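You operate a simulated robot arm through the tools that you are given. There is no shell and no other tool. Be economical: measure what you need, move in short steps, check, and stop when the job is done.

You run a simulated robot arm. Do the job below in one go: nothing can be reset, and whatever is moved stays where it is left.

Task
Try the GO gauge in the bush marked 7 and sort it.
Fine: put the gauge back in its socket; the bush goes on DONE if the gauge went in, else on HOLD.
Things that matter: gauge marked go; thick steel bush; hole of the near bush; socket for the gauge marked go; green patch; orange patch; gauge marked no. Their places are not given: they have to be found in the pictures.

The check looks at the end state, three seconds after you hand in, the way a careful person would. Anything else that was tipped, shoved, dropped, spilled or broken makes it a failure.

Robot
A 7-joint arm with a two-finger parallel gripper, fixed in place. Base frame: the origin is at the foot of the arm, x ahead of it, y to its left, z up; the work surface is at about z = 0. Readings come in m, degrees, newtons and seconds.
With the tool pointing down near the work surface it reaches from about 0.24 to 0.62 m from the base axis. Its first joint turns from -66.0 to 66.0 degrees. Payload 2.6 kg.
Tool frame: the origin (TCP) lies between the finger pads and is the grasp point; the fingertips stand 0.03 m ahead of it; z points along the fingers, y is the line along which they close. The gripper opens to 0.094 m. The fingers are 0.028 m wide and 0.01 m thick; the gripper's body (0.05 by 0.096 m) begins 0.055 m behind the TCP.
Orientation is that of the tool frame in the base frame, as [roll, pitch, yaw] about the fixed x, y, z axes, in that order (R = Rz(yaw) Ry(pitch) Rx(roll)). With the fingers straight down and closing along the base's y, the tool's x points along the base's -x, its y along +y and its z along -z.

Tools
- The arm moves only by the tool apply_moves. Its argument "rows" is a list of rows, each an object (a shift or turn left out is 0, a gripper value left out holds the last) with "xyz": the shift along the tool's x, y, z in mm, a list of three; "rotation": the turn, a rotation vector about the tool's x, y, z in degrees, a list of three; "grip": the finger opening in mm, from 0 to 94. In form: [{"xyz": [tx, ty, tz], "rotation": [ax, ay, az], "grip": grip}, ...]. A call has 1 to 10 rows; each row is the pose to reach, as a shift and turn from the pose commanded when the call began, along the tool's axes at that moment. A row lasts 0.2 s, in which the tool goes at most 0.05 m and 8.6 degrees; a call with a longer step from one row to the next is refused whole, and so is a gripper value outside its range. Where a pose cannot be reached the arm comes as near as it can. A force on the tool above 40 N (or 10 N above the force at the start of the call, whichever is more), or a blocked arm, ends the call early, and 0.2 s more pass. Each finger travels about 0.072 m/s and halts on what it meets, pressing with about 39 N; the grip force reading is that of the motor and also rises with nothing between the fingers. The clock runs only during rows and for 0.2 s after the last one: add rows that repeat a pose to give the fingers time. The reply holds the time, the measured pose of the TCP, the force on the tool along the base axes, the opening and the grip force, in the units named above and with some noise.
- Cameras (640 x 400 px; columns grow to the right, rows downward): "scene" is fixed at [0.0466, 0.445, 0.5557]; the picture's right is [-0.62, -0.79, 0.00], its down [-0.54, 0.42, -0.73] and it looks along [0.57, -0.45, -0.69] (base axes); focal length 279 px, centre (320, 200). "wrist" rides on the gripper at [-0.037, 0, -0.058] in the tool frame; the picture's right is [0.00, -1.00, 0.00], its down [0.97, 0.00, -0.24] and it looks along [0.24, 0.00, 0.97] (tool axes); focal length 218 px, centre (320, 200).
- capture(camera): a new picture of that camera. No time passes.
- locate(camera, pixels): for up to 12 pixels [column, row] of the newest picture of that camera ("zoom" is the newest enlarged one), the place [x, y, z] in the base frame of the surface seen there, good to about 0.002 m, but the place of the scene camera against the robot may be out by one fixed shift of up to 0.012 m in any direction. No time passes.
- inspect(camera, box): a new picture of the part [left, top, right, bottom] of that camera's present view, enlarged. No time passes.
- close_job(): hands the job in; it is judged then, once.

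Work in short steps. Measure before you move; look again where a grasp or a placing could have gone wrong, and mend it. You have 80 turns and 38 pictures in all, those below and enlarged ones among them. Open the gripper and draw the arm clear of the work before you hand the job in, unless the task says otherwise; then end with one line.

The tools are called after "Call:" by a JSON object that holds its "fn" and its "kwargs". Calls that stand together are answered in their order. apply_moves: Moves the arm, as the interface text tells. Its arguments: {"type":"object","properties":{"rows":{"type":"array","items":{"type":"object","properties":{"xyz":{"type":"array","items":{"type":"number"}},"rotation":{"type":"array","items":{"type":"number"}},"grip":{"type":"number"}}}}},"required":["rows"]} The other tools are called the same way: capture (camera) takes a picture; locate (camera, pixels) gives the place of the surface under pixels of a picture; inspect (camera, box) takes an enlarged picture of a part of a camera's view; close_job () hands the job in.

At the start:

```text
time: 0.0
position: [0.3304, -0.0126, 0.3232]
ee_rot: [-180.0, 0.0, -179.9]
wrist_force: [0.5, -0.4, -0.4]
grip_width: 0.0942
gripper_force: 0.0
```

scene: 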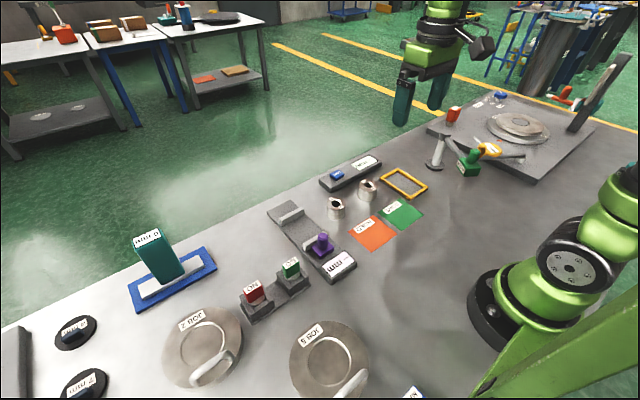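
wrist: 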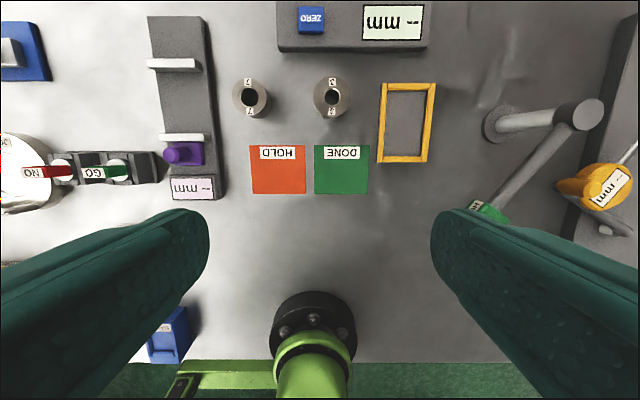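

The wrist view shows two bushes at (250,98) and (332,98), and the gauges at about (50,172) NO and (105,172) GO. I'll enlarge both areas to read the marks.

Call:
{"fn": "inspect", "kwargs": {"camera": "wrist", "box": [220, 60, 380, 160]}}

Call:
{"fn": "inspect", "kwargs": {"camera": "scene", "box": [220, 160, 440, 330]}}

Call:
{"fn": "locate", "kwargs": {"camera": "wrist", "pixels": [[250, 82], [250, 112], [233, 97], [268, 97], [249, 98], [118, 172], [95, 172], [40, 172], [278, 170], [341, 170], [150, 168], [90, 155]]}}

```text
4.00 times, centred on (300, 110) of wrist
```

zoom: 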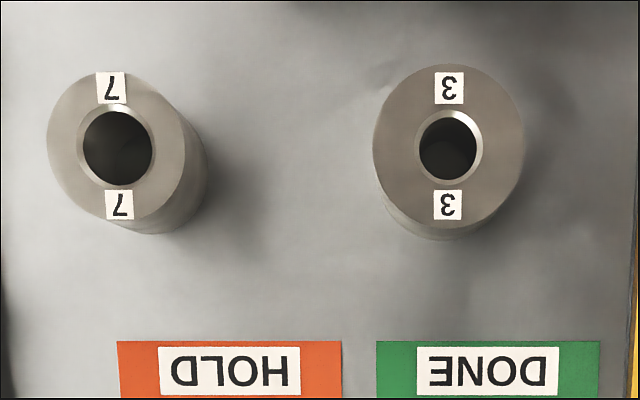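

```text
2.35 times, centred on (330, 245) of scene
```

zoom: 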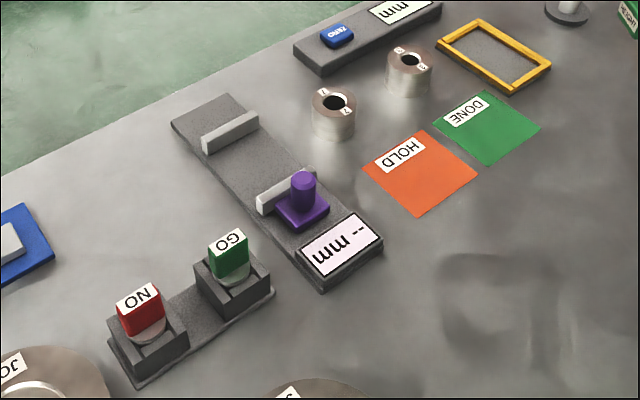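

```text
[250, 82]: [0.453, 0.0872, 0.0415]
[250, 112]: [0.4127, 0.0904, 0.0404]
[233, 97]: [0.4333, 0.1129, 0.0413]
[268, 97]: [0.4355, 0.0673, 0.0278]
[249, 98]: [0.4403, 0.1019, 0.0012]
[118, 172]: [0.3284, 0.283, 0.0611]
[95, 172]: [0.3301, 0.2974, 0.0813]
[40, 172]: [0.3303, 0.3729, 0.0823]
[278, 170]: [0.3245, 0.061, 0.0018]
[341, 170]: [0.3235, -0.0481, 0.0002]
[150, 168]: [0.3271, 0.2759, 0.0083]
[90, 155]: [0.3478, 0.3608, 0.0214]
```

Bush 7 is the left one, top centre about (0.433, 0.089, 0.041), and the GO gauge is near (0.33, 0.29). I move over the gauge, staying high, to see it from above.

Call:
{"fn": "apply_moves", "kwargs": {"rows": [{"xyz": [0, 40, 5]}, {"xyz": [0, 80, 10]}, {"xyz": [0, 120, 20]}, {"xyz": [0, 160, 30]}, {"xyz": [0, 200, 40]}, {"xyz": [0, 240, 55]}, {"xyz": [0, 275, 70]}, {"xyz": [0, 305, 85]}, {"xyz": [0, 305, 85]}]}}

Call:
{"fn": "capture", "kwargs": {"camera": "wrist"}}

```text
time: 2.0
position: [0.3301, 0.292, 0.2397]
ee_rot: [-180.0, -0.1, -180.0]
wrist_force: [0.5, 0.8, 0.3]
grip_width: 0.094
gripper_force: 0.1
```

```text
33 pictures are left
```

wrist: 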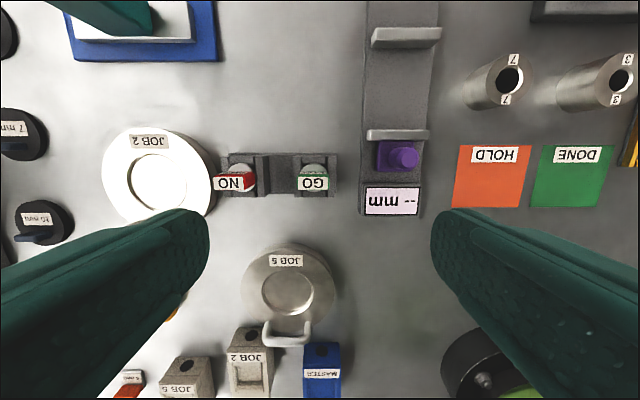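

The GO handle is at about (313,182). I enlarge it and its socket.

Call:
{"fn": "inspect", "kwargs": {"camera": "wrist", "box": [200, 130, 360, 230]}}

Call:
{"fn": "locate", "kwargs": {"camera": "zoom", "pixels": [[455, 210], [395, 190], [508, 190], [395, 230], [508, 230], [455, 160], [370, 130], [545, 130], [545, 240], [150, 210], [420, 110], [400, 150]]}}

```text
4.00 times, centred on (280, 180) of wrist
```

zoom: 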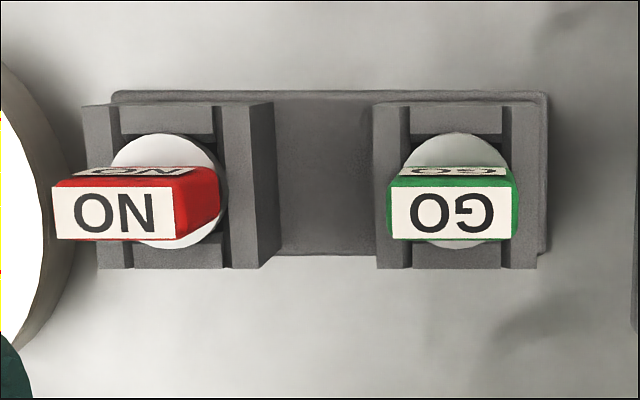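

```text
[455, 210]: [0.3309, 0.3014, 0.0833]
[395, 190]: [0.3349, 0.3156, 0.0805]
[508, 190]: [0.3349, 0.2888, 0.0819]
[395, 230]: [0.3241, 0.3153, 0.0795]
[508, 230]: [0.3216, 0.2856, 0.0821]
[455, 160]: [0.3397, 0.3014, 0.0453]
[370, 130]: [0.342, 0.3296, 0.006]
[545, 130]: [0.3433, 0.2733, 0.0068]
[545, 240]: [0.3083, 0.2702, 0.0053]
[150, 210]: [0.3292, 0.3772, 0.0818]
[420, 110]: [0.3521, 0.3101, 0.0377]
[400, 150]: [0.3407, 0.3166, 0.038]
```

The GO handle is a ~30 mm (y) × 13 mm (x) block centred near (0.331, 0.300), top at 0.082, and the flange is at about 0.045. I go down to just above it, with the fingers at 56 mm, and look again.

Call:
{"fn": "apply_moves", "kwargs": {"rows": [{"xyz": [0, 4, 30], "grip": 70}, {"xyz": [0, 8, 65], "grip": 56}, {"xyz": [0, 8, 95], "grip": 56}, {"xyz": [0, 8, 110], "grip": 56}, {"xyz": [0, 8, 110], "grip": 56}]}}

Call:
{"fn": "capture", "kwargs": {"camera": "wrist"}}

Call:
{"fn": "locate", "kwargs": {"camera": "wrist", "pixels": [[320, 190], [320, 150]]}}

```text
time: 3.2
position: [0.3293, 0.3008, 0.1289]
ee_rot: [180.0, 0.0, 180.0]
wrist_force: [-0.5, -0.8, -0.3]
grip_width: 0.0559
gripper_force: 0.1
```

```text
31 pictures are left
```

wrist: 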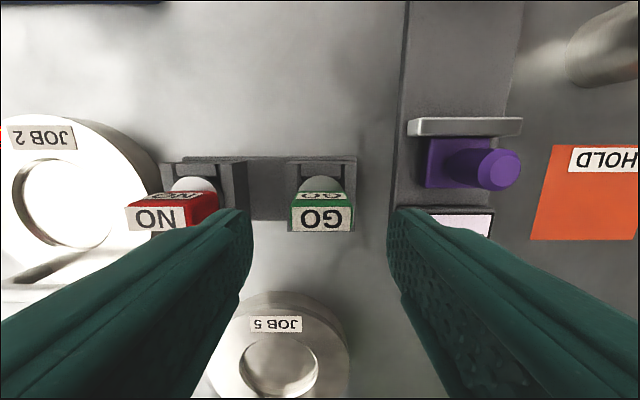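

```text
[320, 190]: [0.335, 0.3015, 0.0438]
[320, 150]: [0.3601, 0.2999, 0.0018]
```

The handle (cols 291–354, rows 205–232) is centred at about (0.331, 0.2998). I lower 48 mm, correcting +2 mm x, and close.

Call:
{"fn": "apply_moves", "kwargs": {"rows": [{"xyz": [-2, -1, 15]}, {"xyz": [-2, -1, 32]}, {"xyz": [-2, -1, 48]}, {"xyz": [-2, -1, 48]}, {"xyz": [-2, -1, 48], "grip": 40}, {"xyz": [-2, -1, 48], "grip": 20}, {"xyz": [-2, -1, 48], "grip": 20}, {"xyz": [-2, -1, 48], "grip": 20}]}}

Call:
{"fn": "capture", "kwargs": {"camera": "wrist"}}

```text
time: 5.0
position: [0.3306, 0.3, 0.0803]
ee_rot: [180.0, 0.0, -179.9]
wrist_force: [1.0, 0.7, 0.7]
grip_width: 0.0336
gripper_force: 39.4
```

```text
30 pictures are left
```

wrist: 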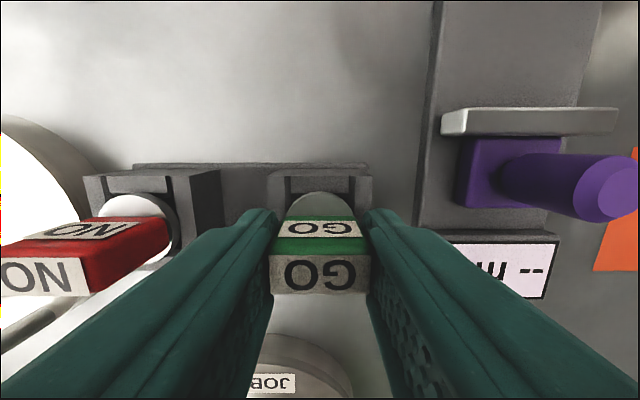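

The gauge is held (opening 33.6 mm, 39 N), grasped at (0.3306, 0.300, 0.0803). I lift straight up and look.

Call:
{"fn": "apply_moves", "kwargs": {"rows": [{"xyz": [0, 0, -10]}, {"xyz": [0, 0, -30]}, {"xyz": [0, 0, -60]}, {"xyz": [0, 0, -100]}, {"xyz": [0, 0, -100]}]}}

Call:
{"fn": "capture", "kwargs": {"camera": "wrist"}}

Call:
{"fn": "inspect", "kwargs": {"camera": "scene", "box": [200, 120, 440, 330]}}

```text
time: 6.2
position: [0.3297, 0.3009, 0.1818]
ee_rot: [180.0, 0.0, -180.0]
wrist_force: [0.1, 0.1, -1.3]
grip_width: 0.0334
gripper_force: 39.0
```

```text
29 pictures are left
```

wrist: 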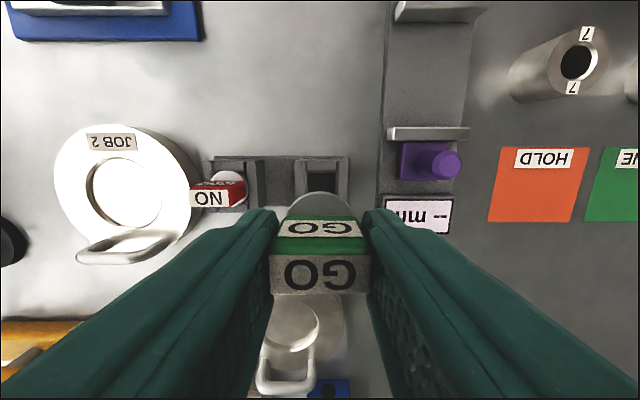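

```text
1.90 times, centred on (320, 225) of scene
```

zoom: 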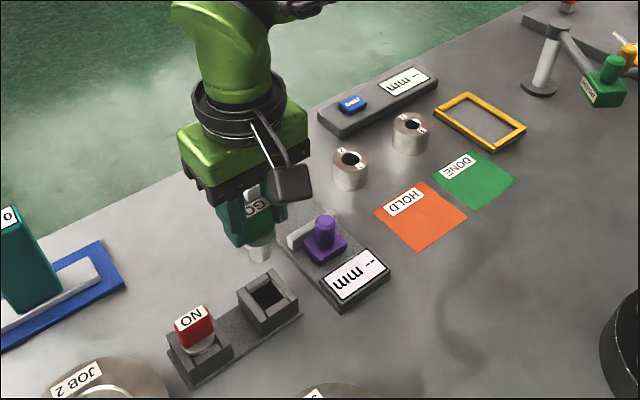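

The gauge is held straight, centred at col 320. I go over near bush 7 (TCP about 40 mm short of it in x, still high) so the hole shows above the gauge.

Call:
{"fn": "apply_moves", "kwargs": {"rows": [{"xyz": [-10, -35, 0]}, {"xyz": [-25, -75, 0]}, {"xyz": [-40, -115, 0]}, {"xyz": [-55, -155, 0]}, {"xyz": [-63, -190, 0]}, {"xyz": [-63, -212, 0]}, {"xyz": [-63, -212, 0]}]}}

Call:
{"fn": "inspect", "kwargs": {"camera": "wrist", "box": [240, 90, 400, 190]}}

Call:
{"fn": "inspect", "kwargs": {"camera": "scene", "box": [280, 120, 440, 220]}}

```text
time: 7.8
position: [0.3932, 0.0892, 0.1817]
ee_rot: [179.9, 0.0, 179.9]
wrist_force: [-0.3, 0.3, -1.1]
grip_width: 0.0333
gripper_force: 39.2
```

```text
4.00 times, centred on (320, 140) of wrist
```

zoom: 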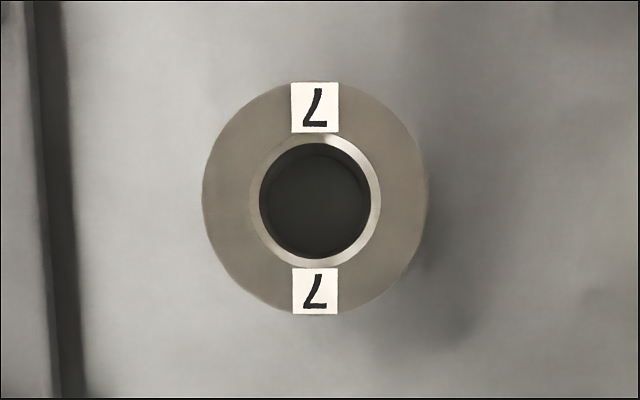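

```text
4.00 times, centred on (360, 170) of scene
```

zoom: 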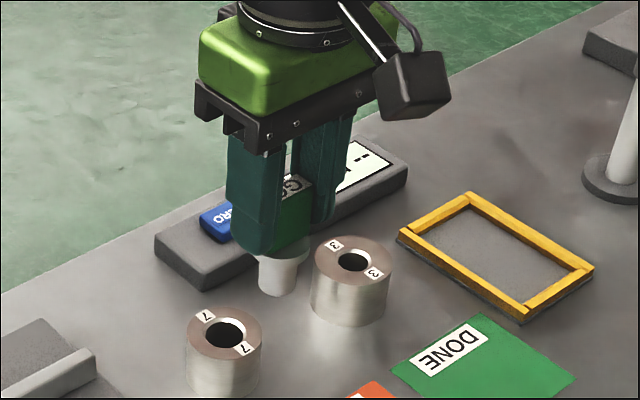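

Hole centre at zoom (315.5,199.5) computes to about (0.435, 0.090). I check this with locate before lining up.

Call:
{"fn": "inspect", "kwargs": {"camera": "wrist", "box": [280, 115, 360, 165]}}

Call:
{"fn": "locate", "kwargs": {"camera": "zoom", "pixels": [[150, 200], [480, 200], [310, 40], [310, 360], [200, 90], [430, 90], [200, 310], [430, 310]]}}

```text
8.00 times, centred on (320, 140) of wrist
```

zoom: 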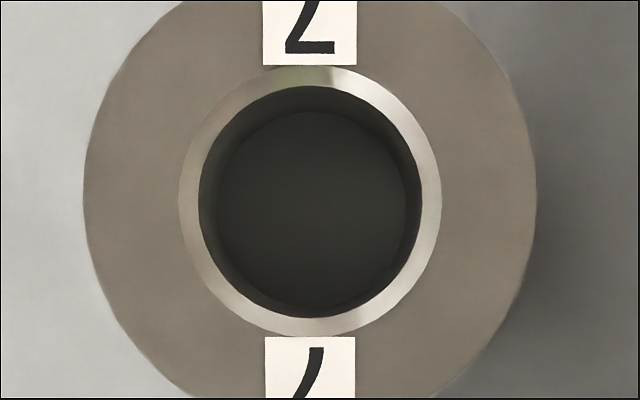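

```text
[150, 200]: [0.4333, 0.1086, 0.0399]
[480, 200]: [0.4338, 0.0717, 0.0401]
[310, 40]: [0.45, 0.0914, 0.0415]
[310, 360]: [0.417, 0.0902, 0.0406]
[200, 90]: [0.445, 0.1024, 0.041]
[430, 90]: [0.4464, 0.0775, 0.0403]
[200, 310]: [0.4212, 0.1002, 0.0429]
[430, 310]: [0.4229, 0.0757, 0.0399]
```

Locate puts the hole centre at about (0.4342, 0.0901). I place the gauge over it at TCP z ≈ 0.13 and check from the scene camera.

Call:
{"fn": "apply_moves", "kwargs": {"rows": [{"xyz": [-20, 1, 0]}, {"xyz": [-41, 1, 0]}, {"xyz": [-41, 1, 25]}, {"xyz": [-41, 1, 50]}, {"xyz": [-41, 1, 50]}]}}

Call:
{"fn": "inspect", "kwargs": {"camera": "scene", "box": [288, 155, 384, 215]}}

Call:
{"fn": "inspect", "kwargs": {"camera": "wrist", "box": [240, 130, 400, 230]}}

```text
time: 9.0
position: [0.4335, 0.0904, 0.1308]
ee_rot: [-179.9, -0.1, 180.0]
wrist_force: [-0.5, -0.2, -2.8]
grip_width: 0.0335
gripper_force: 38.8
```

```text
6.67 times, centred on (336, 185) of scene
```

zoom: 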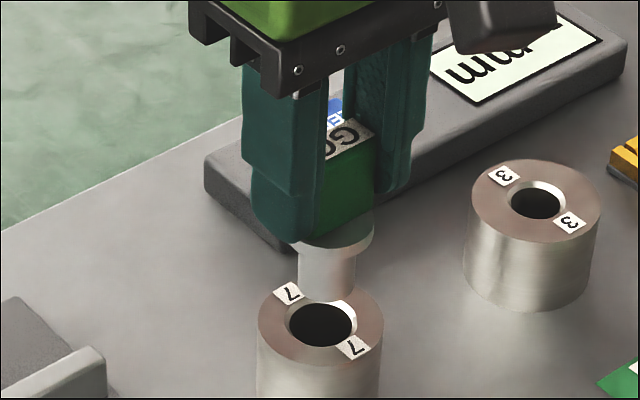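

```text
4.00 times, centred on (320, 180) of wrist
```

zoom: 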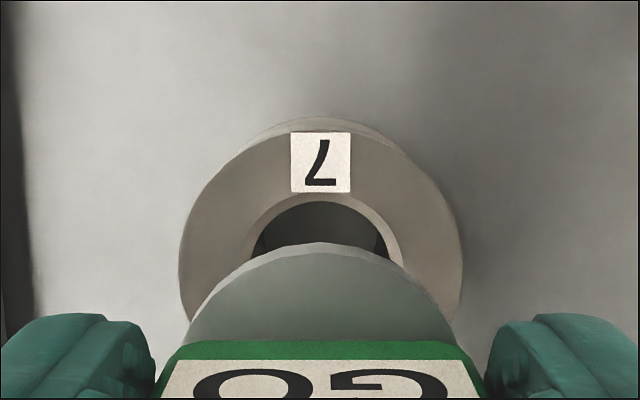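

The plug sits over the hole to within about 1 mm in both views (plug centre zoom col 327, hole 320, mostly perspective). I lower slowly to where the tip should meet the rim and read the force.

Call:
{"fn": "apply_moves", "kwargs": {"rows": [{"xyz": [0, 0, 8]}, {"xyz": [0, 0, 15]}, {"xyz": [0, 0, 20]}, {"xyz": [0, 0, 24]}, {"xyz": [0, 0, 27]}, {"xyz": [0, 0, 27]}]}}

Call:
{"fn": "inspect", "kwargs": {"camera": "scene", "box": [288, 155, 384, 215]}}

```text
time: 10.4
position: [0.4351, 0.0879, 0.1041]
ee_rot: [-179.9, 0.0, -179.9]
wrist_force: [0.1, 0.4, -1.2]
grip_width: 0.0334
gripper_force: 38.8
```

```text
6.67 times, centred on (336, 185) of scene
```

zoom: 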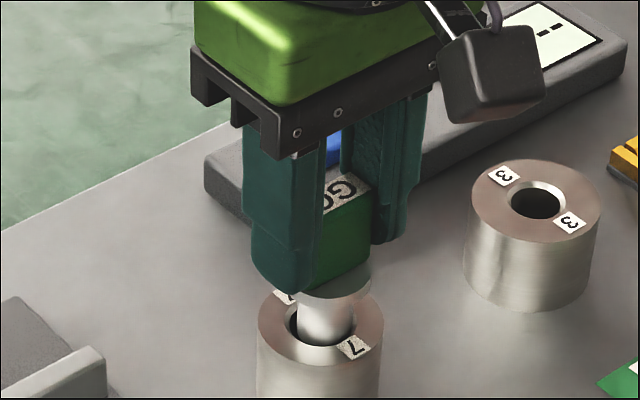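

The plug tip is at the hole mouth with no force yet; it stands ~4 zoom px right of centre, and y reads 0.0879. I shift +1 mm in y and go down a little.

Call:
{"fn": "apply_moves", "kwargs": {"rows": [{"xyz": [0, 1, 0]}, {"xyz": [0, 1, 2]}, {"xyz": [0, 1, 4]}, {"xyz": [0, 1, 6]}, {"xyz": [0, 1, 6]}]}}

Call:
{"fn": "inspect", "kwargs": {"camera": "scene", "box": [304, 180, 368, 220]}}

```text
time: 11.6
position: [0.4364, 0.0891, 0.0975]
ee_rot: [180.0, 0.1, -179.9]
wrist_force: [1.0, 0.8, -2.0]
grip_width: 0.0333
gripper_force: 38.9
```

```text
10.00 times, centred on (336, 200) of scene
```

zoom: 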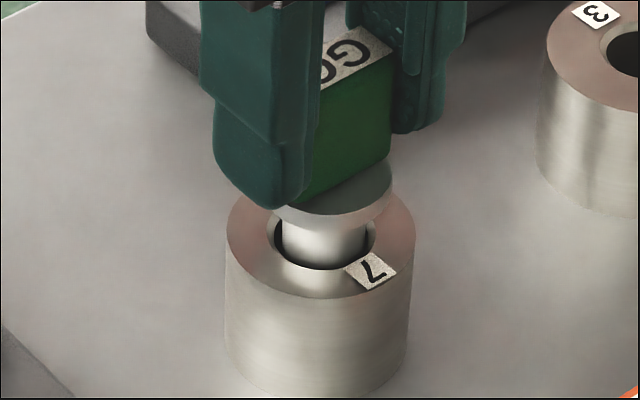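

The plug (cols 283–367) is inside the hole mouth, centred, without force. I go on down in small steps towards the flange stop (TCP ≈ 0.082).

Call:
{"fn": "apply_moves", "kwargs": {"rows": [{"xyz": [0, 0, 2]}, {"xyz": [0, 0, 4]}, {"xyz": [0, 0, 6]}, {"xyz": [0, 0, 8]}, {"xyz": [0, 0, 10]}, {"xyz": [0, 0, 12]}, {"xyz": [0, 0, 12]}]}}

Call:
{"fn": "inspect", "kwargs": {"camera": "scene", "box": [304, 180, 368, 220]}}

```text
time: 13.2
position: [0.4354, 0.0896, 0.0841]
ee_rot: [180.0, 0.0, -179.9]
wrist_force: [-0.4, 1.0, -1.4]
grip_width: 0.0336
gripper_force: 39.3
```

```text
10.00 times, centred on (336, 200) of scene
```

zoom: 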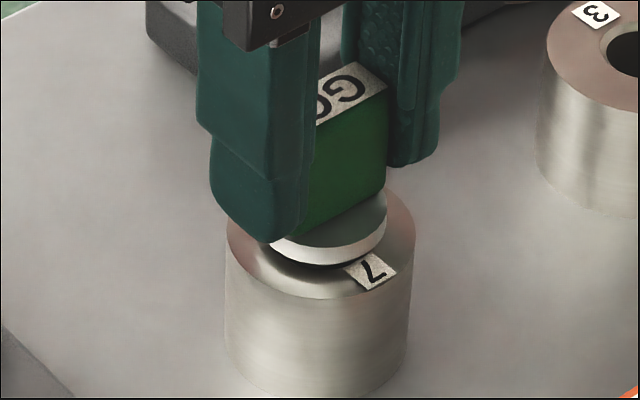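

The gauge went in freely; the flange is a few mm above the bush. I lower 3 mm more to be sure it goes all the way.

Call:
{"fn": "apply_moves", "kwargs": {"rows": [{"xyz": [0, 0, 1]}, {"xyz": [0, 0, 2]}, {"xyz": [0, 0, 3]}, {"xyz": [0, 0, 3]}]}}

```text
time: 14.2
position: [0.4354, 0.0904, 0.082]
ee_rot: [-180.0, 0.1, -180.0]
wrist_force: [-0.1, -0.7, -0.9]
grip_width: 0.0333
gripper_force: 38.6
```

The GO gauge went fully in with no force: the bush is for DONE. I draw the gauge straight up and check the bush stayed.

Call:
{"fn": "apply_moves", "kwargs": {"rows": [{"xyz": [0, 0, -8]}, {"xyz": [0, 0, -18]}, {"xyz": [0, 0, -30]}, {"xyz": [0, 0, -50]}, {"xyz": [0, 0, -75]}, {"xyz": [0, 0, -98]}, {"xyz": [0, 0, -98]}]}}

Call:
{"fn": "inspect", "kwargs": {"camera": "scene", "box": [240, 120, 400, 220]}}

```text
time: 15.8
position: [0.4338, 0.0886, 0.1812]
ee_rot: [180.0, 0.0, -179.8]
wrist_force: [-0.8, 0.3, -1.6]
grip_width: 0.0335
gripper_force: 38.9
```

```text
4.00 times, centred on (320, 170) of scene
```

zoom: 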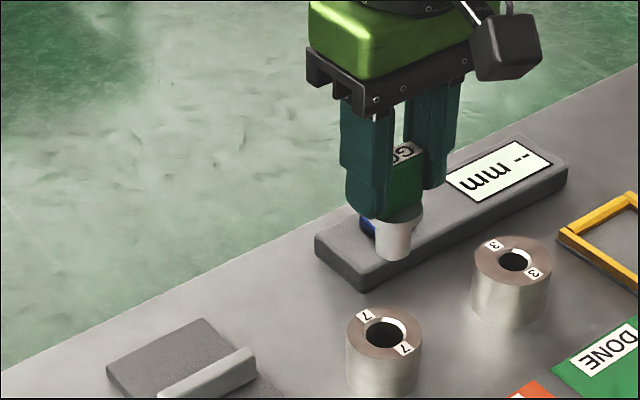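

The bush stayed in place. By the sum of commanded shifts, the socket grasp pose is +104 mm tool x and +210 mm tool y from here; I go above it.

Call:
{"fn": "apply_moves", "kwargs": {"rows": [{"xyz": [20, 35, 0]}, {"xyz": [38, 75, 0]}, {"xyz": [56, 115, 0]}, {"xyz": [74, 155, 0]}, {"xyz": [92, 190, 0]}, {"xyz": [104, 210, 0]}, {"xyz": [104, 210, 0]}, {"xyz": [104, 210, 0]}]}}

Call:
{"fn": "inspect", "kwargs": {"camera": "wrist", "box": [240, 130, 400, 230]}}

```text
time: 17.6
position: [0.3295, 0.2995, 0.1791]
ee_rot: [180.0, 0.0, 179.9]
wrist_force: [0.5, 0.0, -1.5]
grip_width: 0.0334
gripper_force: 38.9
```

```text
4.00 times, centred on (320, 180) of wrist
```

zoom: 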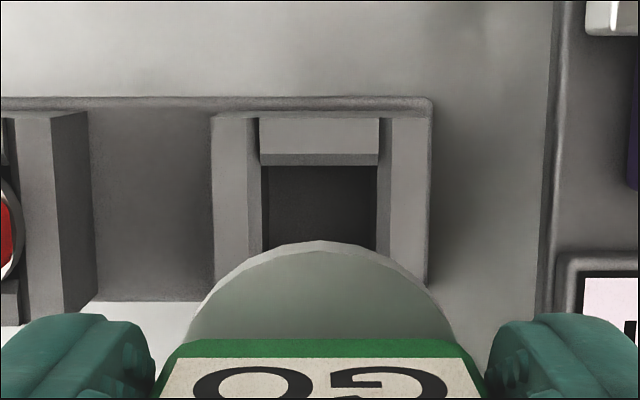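

The socket hole (zoom cols 262–378) is centred under the gauge (cols 190–455). I lower it 99 mm, slowly at the end.

Call:
{"fn": "apply_moves", "kwargs": {"rows": [{"xyz": [0, 0, 35]}, {"xyz": [0, 0, 60]}, {"xyz": [0, 0, 70]}, {"xyz": [0, 0, 76]}, {"xyz": [0, 0, 82]}, {"xyz": [0, 0, 88]}, {"xyz": [0, 0, 94]}, {"xyz": [0, 0, 97]}, {"xyz": [0, 0, 99]}, {"xyz": [0, 0, 99]}]}}

Call:
{"fn": "inspect", "kwargs": {"camera": "scene", "box": [240, 230, 336, 290]}}

```text
time: 19.8
position: [0.3321, 0.2981, 0.0815]
ee_rot: [180.0, 0.0, -180.0]
wrist_force: [0.8, 0.3, -1.8]
grip_width: 0.0336
gripper_force: 39.2
```

```text
6.67 times, centred on (288, 260) of scene
```

zoom: 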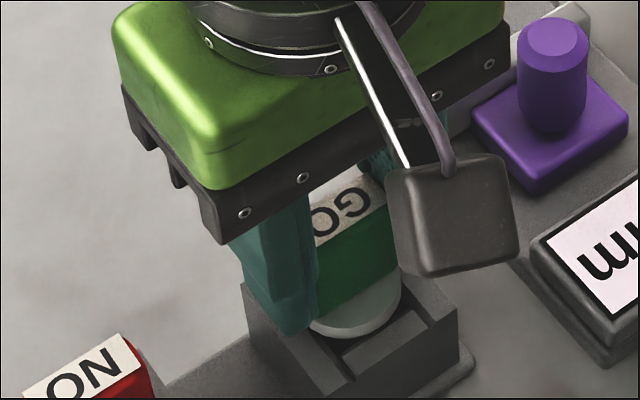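

The gauge is in the socket, still hanging about a millimetre up. I lower 1 mm more, open to 56 mm and rise.

Call:
{"fn": "apply_moves", "kwargs": {"rows": [{"xyz": [0, 0, 1]}, {"xyz": [0, 0, 1]}, {"xyz": [0, 0, 1], "grip": 40}, {"xyz": [0, 0, 1], "grip": 50}, {"xyz": [0, 0, 1], "grip": 56}, {"xyz": [0, 0, 1], "grip": 56}, {"xyz": [0, 0, -20], "grip": 56}, {"xyz": [0, 0, -50], "grip": 56}, {"xyz": [0, 0, -95], "grip": 56}, {"xyz": [0, 0, -95], "grip": 56}]}}

Call:
{"fn": "capture", "kwargs": {"camera": "wrist"}}

Call:
{"fn": "inspect", "kwargs": {"camera": "scene", "box": [220, 160, 440, 330]}}

```text
time: 22.0
position: [0.3296, 0.299, 0.1766]
ee_rot: [179.9, 0.0, -179.9]
wrist_force: [-0.4, -0.2, 1.0]
grip_width: 0.0562
gripper_force: 0.1
```

```text
16 pictures are left
```

wrist: 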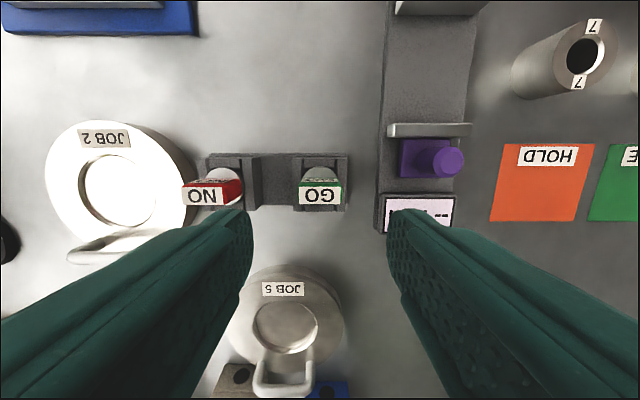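

```text
2.35 times, centred on (330, 245) of scene
```

zoom: 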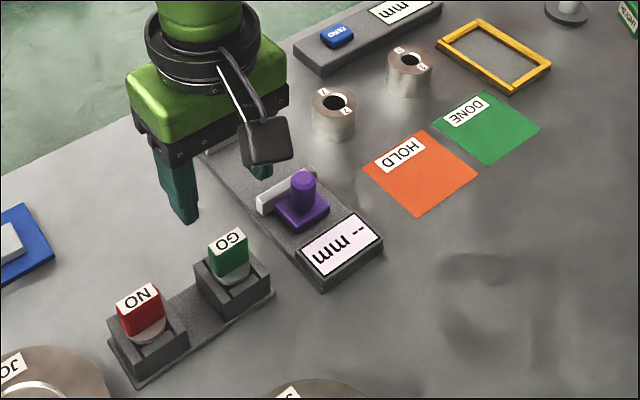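

The GO gauge is back in its socket. I move over bush 7 with the fingers opening to 78 mm.

Call:
{"fn": "apply_moves", "kwargs": {"rows": [{"xyz": [-20, -35, 0]}, {"xyz": [-38, -75, 0]}, {"xyz": [-56, -115, 0], "grip": 78}, {"xyz": [-74, -155, 0], "grip": 78}, {"xyz": [-92, -190, 0], "grip": 78}, {"xyz": [-104, -210, 20], "grip": 78}, {"xyz": [-104, -210, 60], "grip": 78}, {"xyz": [-104, -210, 90], "grip": 78}, {"xyz": [-104, -210, 90], "grip": 78}]}}

Call:
{"fn": "capture", "kwargs": {"camera": "wrist"}}

```text
time: 24.0
position: [0.4371, 0.0919, 0.0864]
ee_rot: [-180.0, -0.1, -180.0]
wrist_force: [-0.2, 0.2, 0.3]
grip_width: 0.0781
gripper_force: 0.1
```

```text
14 pictures are left
```

wrist: 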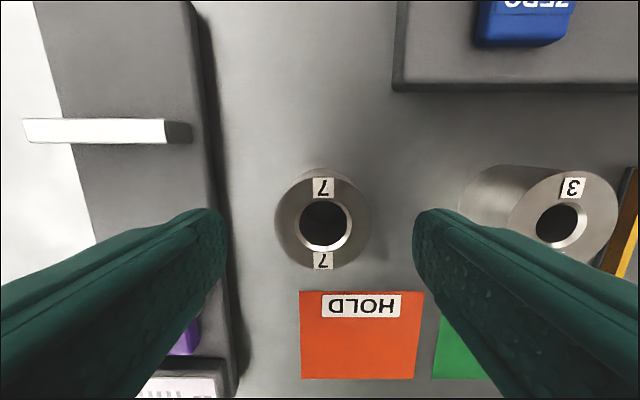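

The bush is centred between the fingers (col 323, row 222), clear of bush 3 and the slab. I lower to z ≈ 0.037 and close.

Call:
{"fn": "apply_moves", "kwargs": {"rows": [{"xyz": [0, -1, 15]}, {"xyz": [0, -1, 32]}, {"xyz": [0, -1, 45]}, {"xyz": [0, -1, 50]}, {"xyz": [0, -1, 50], "grip": 62}, {"xyz": [0, -1, 50], "grip": 54}, {"xyz": [0, -1, 50], "grip": 40}, {"xyz": [0, -1, 50], "grip": 40}, {"xyz": [0, -1, 50], "grip": 40}]}}

```text
time: 26.0
position: [0.436, 0.0905, 0.0381]
ee_rot: [-180.0, 0.1, 180.0]
wrist_force: [0.3, -0.8, 0.5]
grip_width: 0.0501
gripper_force: 38.9
```

Bush 7 is gripped (50.1 mm, 39 N). I lift it and carry it over DONE, whose centre I make to be about (0.325, -0.049).

Call:
{"fn": "apply_moves", "kwargs": {"rows": [{"xyz": [0, 0, -20]}, {"xyz": [0, 0, -60]}, {"xyz": [0, 0, -90]}, {"xyz": [30, -20, -90]}, {"xyz": [60, -50, -90]}, {"xyz": [90, -85, -90]}, {"xyz": [110, -120, -90]}, {"xyz": [110, -139, -90]}, {"xyz": [110, -139, -90]}]}}

Call:
{"fn": "capture", "kwargs": {"camera": "wrist"}}

Call:
{"fn": "capture", "kwargs": {"camera": "scene"}}

Call:
{"fn": "locate", "kwargs": {"camera": "scene", "pixels": [[424, 212], [403, 201], [400, 231]]}}

```text
time: 28.0
position: [0.3236, -0.051, 0.1268]
ee_rot: [179.9, 0.1, 180.0]
wrist_force: [-0.5, -0.4, -3.0]
grip_width: 0.05
gripper_force: 39.2
```

```text
13 pictures are left
```

wrist: 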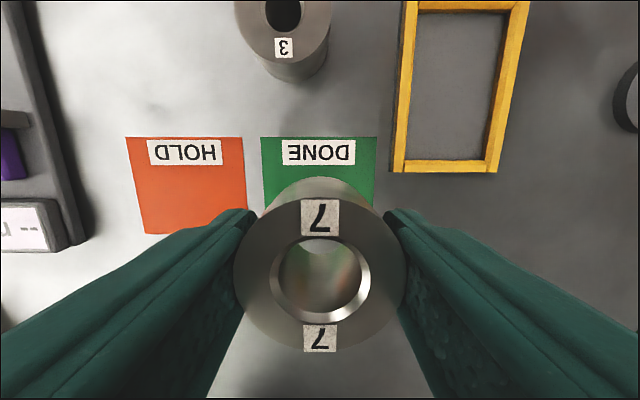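

```text
12 pictures are left
```

scene: 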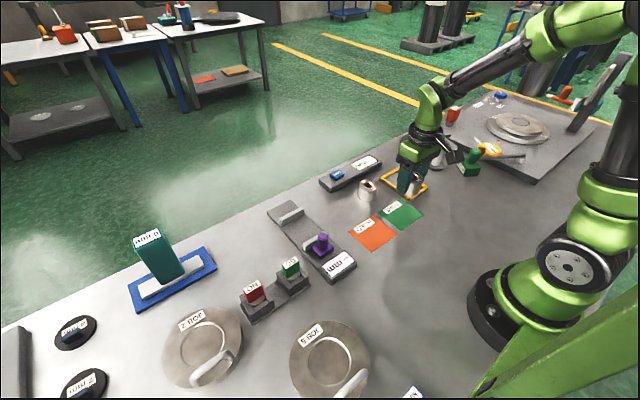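

```text
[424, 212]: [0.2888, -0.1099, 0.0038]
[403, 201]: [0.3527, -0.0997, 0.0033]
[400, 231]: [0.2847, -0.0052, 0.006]
```

The bush is over DONE (patch cols 260–378, x ≈ 0.283–0.367). I lower 89 mm, slowly at the end, and read before opening.

Call:
{"fn": "apply_moves", "kwargs": {"rows": [{"xyz": [0, 0, 35]}, {"xyz": [0, 0, 65]}, {"xyz": [0, 0, 78]}, {"xyz": [0, 0, 84]}, {"xyz": [0, 0, 87]}, {"xyz": [0, 0, 89]}, {"xyz": [0, 0, 89]}]}}

Call:
{"fn": "inspect", "kwargs": {"camera": "scene", "box": [352, 180, 448, 240]}}

```text
time: 29.6
position: [0.3244, -0.0498, 0.0374]
ee_rot: [180.0, -0.1, 180.0]
wrist_force: [-0.5, 0.3, -1.8]
grip_width: 0.05
gripper_force: 39.1
```

```text
6.67 times, centred on (400, 210) of scene
```

zoom: 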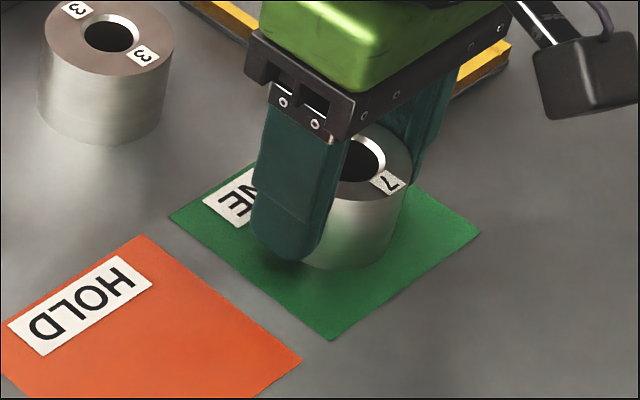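

The bush stands about on the green patch, a millimetre or less above it. I lower 1 mm, open to 78 mm, and rise straight up.

Call:
{"fn": "apply_moves", "kwargs": {"rows": [{"xyz": [0, 0, 1]}, {"xyz": [0, 0, 1]}, {"xyz": [0, 0, 1], "grip": 56}, {"xyz": [0, 0, 1], "grip": 66}, {"xyz": [0, 0, 1], "grip": 78}, {"xyz": [0, 0, 1], "grip": 78}, {"xyz": [0, 0, -30], "grip": 78}, {"xyz": [0, 0, -75], "grip": 78}, {"xyz": [0, 0, -120], "grip": 78}, {"xyz": [0, 0, -160], "grip": 78}]}}

Call:
{"fn": "capture", "kwargs": {"camera": "wrist"}}

Call:
{"fn": "inspect", "kwargs": {"camera": "scene", "box": [220, 160, 440, 330]}}

```text
time: 31.8
position: [0.3253, -0.0508, 0.1975]
ee_rot: [180.0, 0.0, -179.8]
wrist_force: [0.5, -0.5, -1.1]
grip_width: 0.0781
gripper_force: 0.0
```

```text
10 pictures are left
```

wrist: 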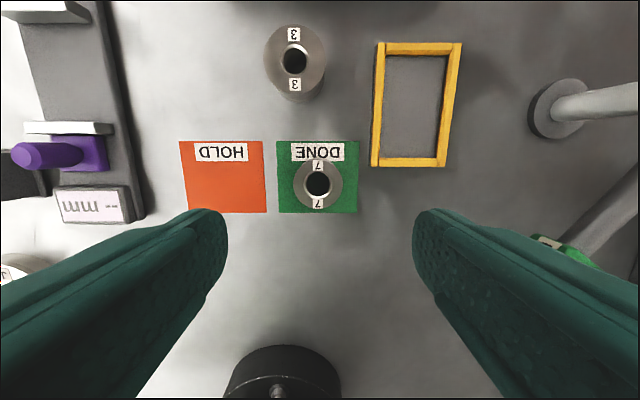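

```text
2.35 times, centred on (330, 245) of scene
```

zoom: 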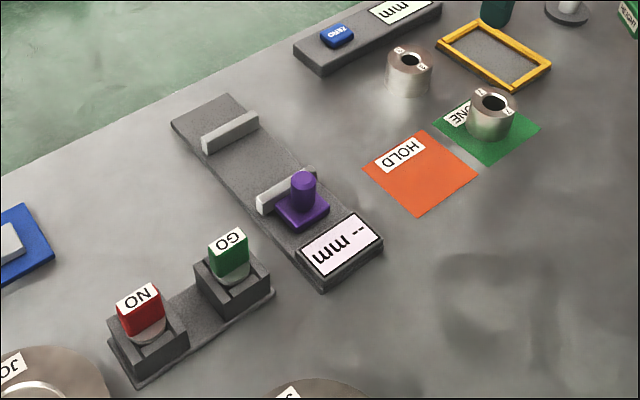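

Bush 7 stands upright on DONE, the GO gauge is in its socket, and everything else is in place. The gripper is open and the arm clear, so I hand in.

Call:
{"fn": "close_job", "kwargs": {}}

```text
The job is handed in.
```

The GO gauge went all the way into bush 7 with no resistance, so the bush is on DONE and the gauge is back in its socket.
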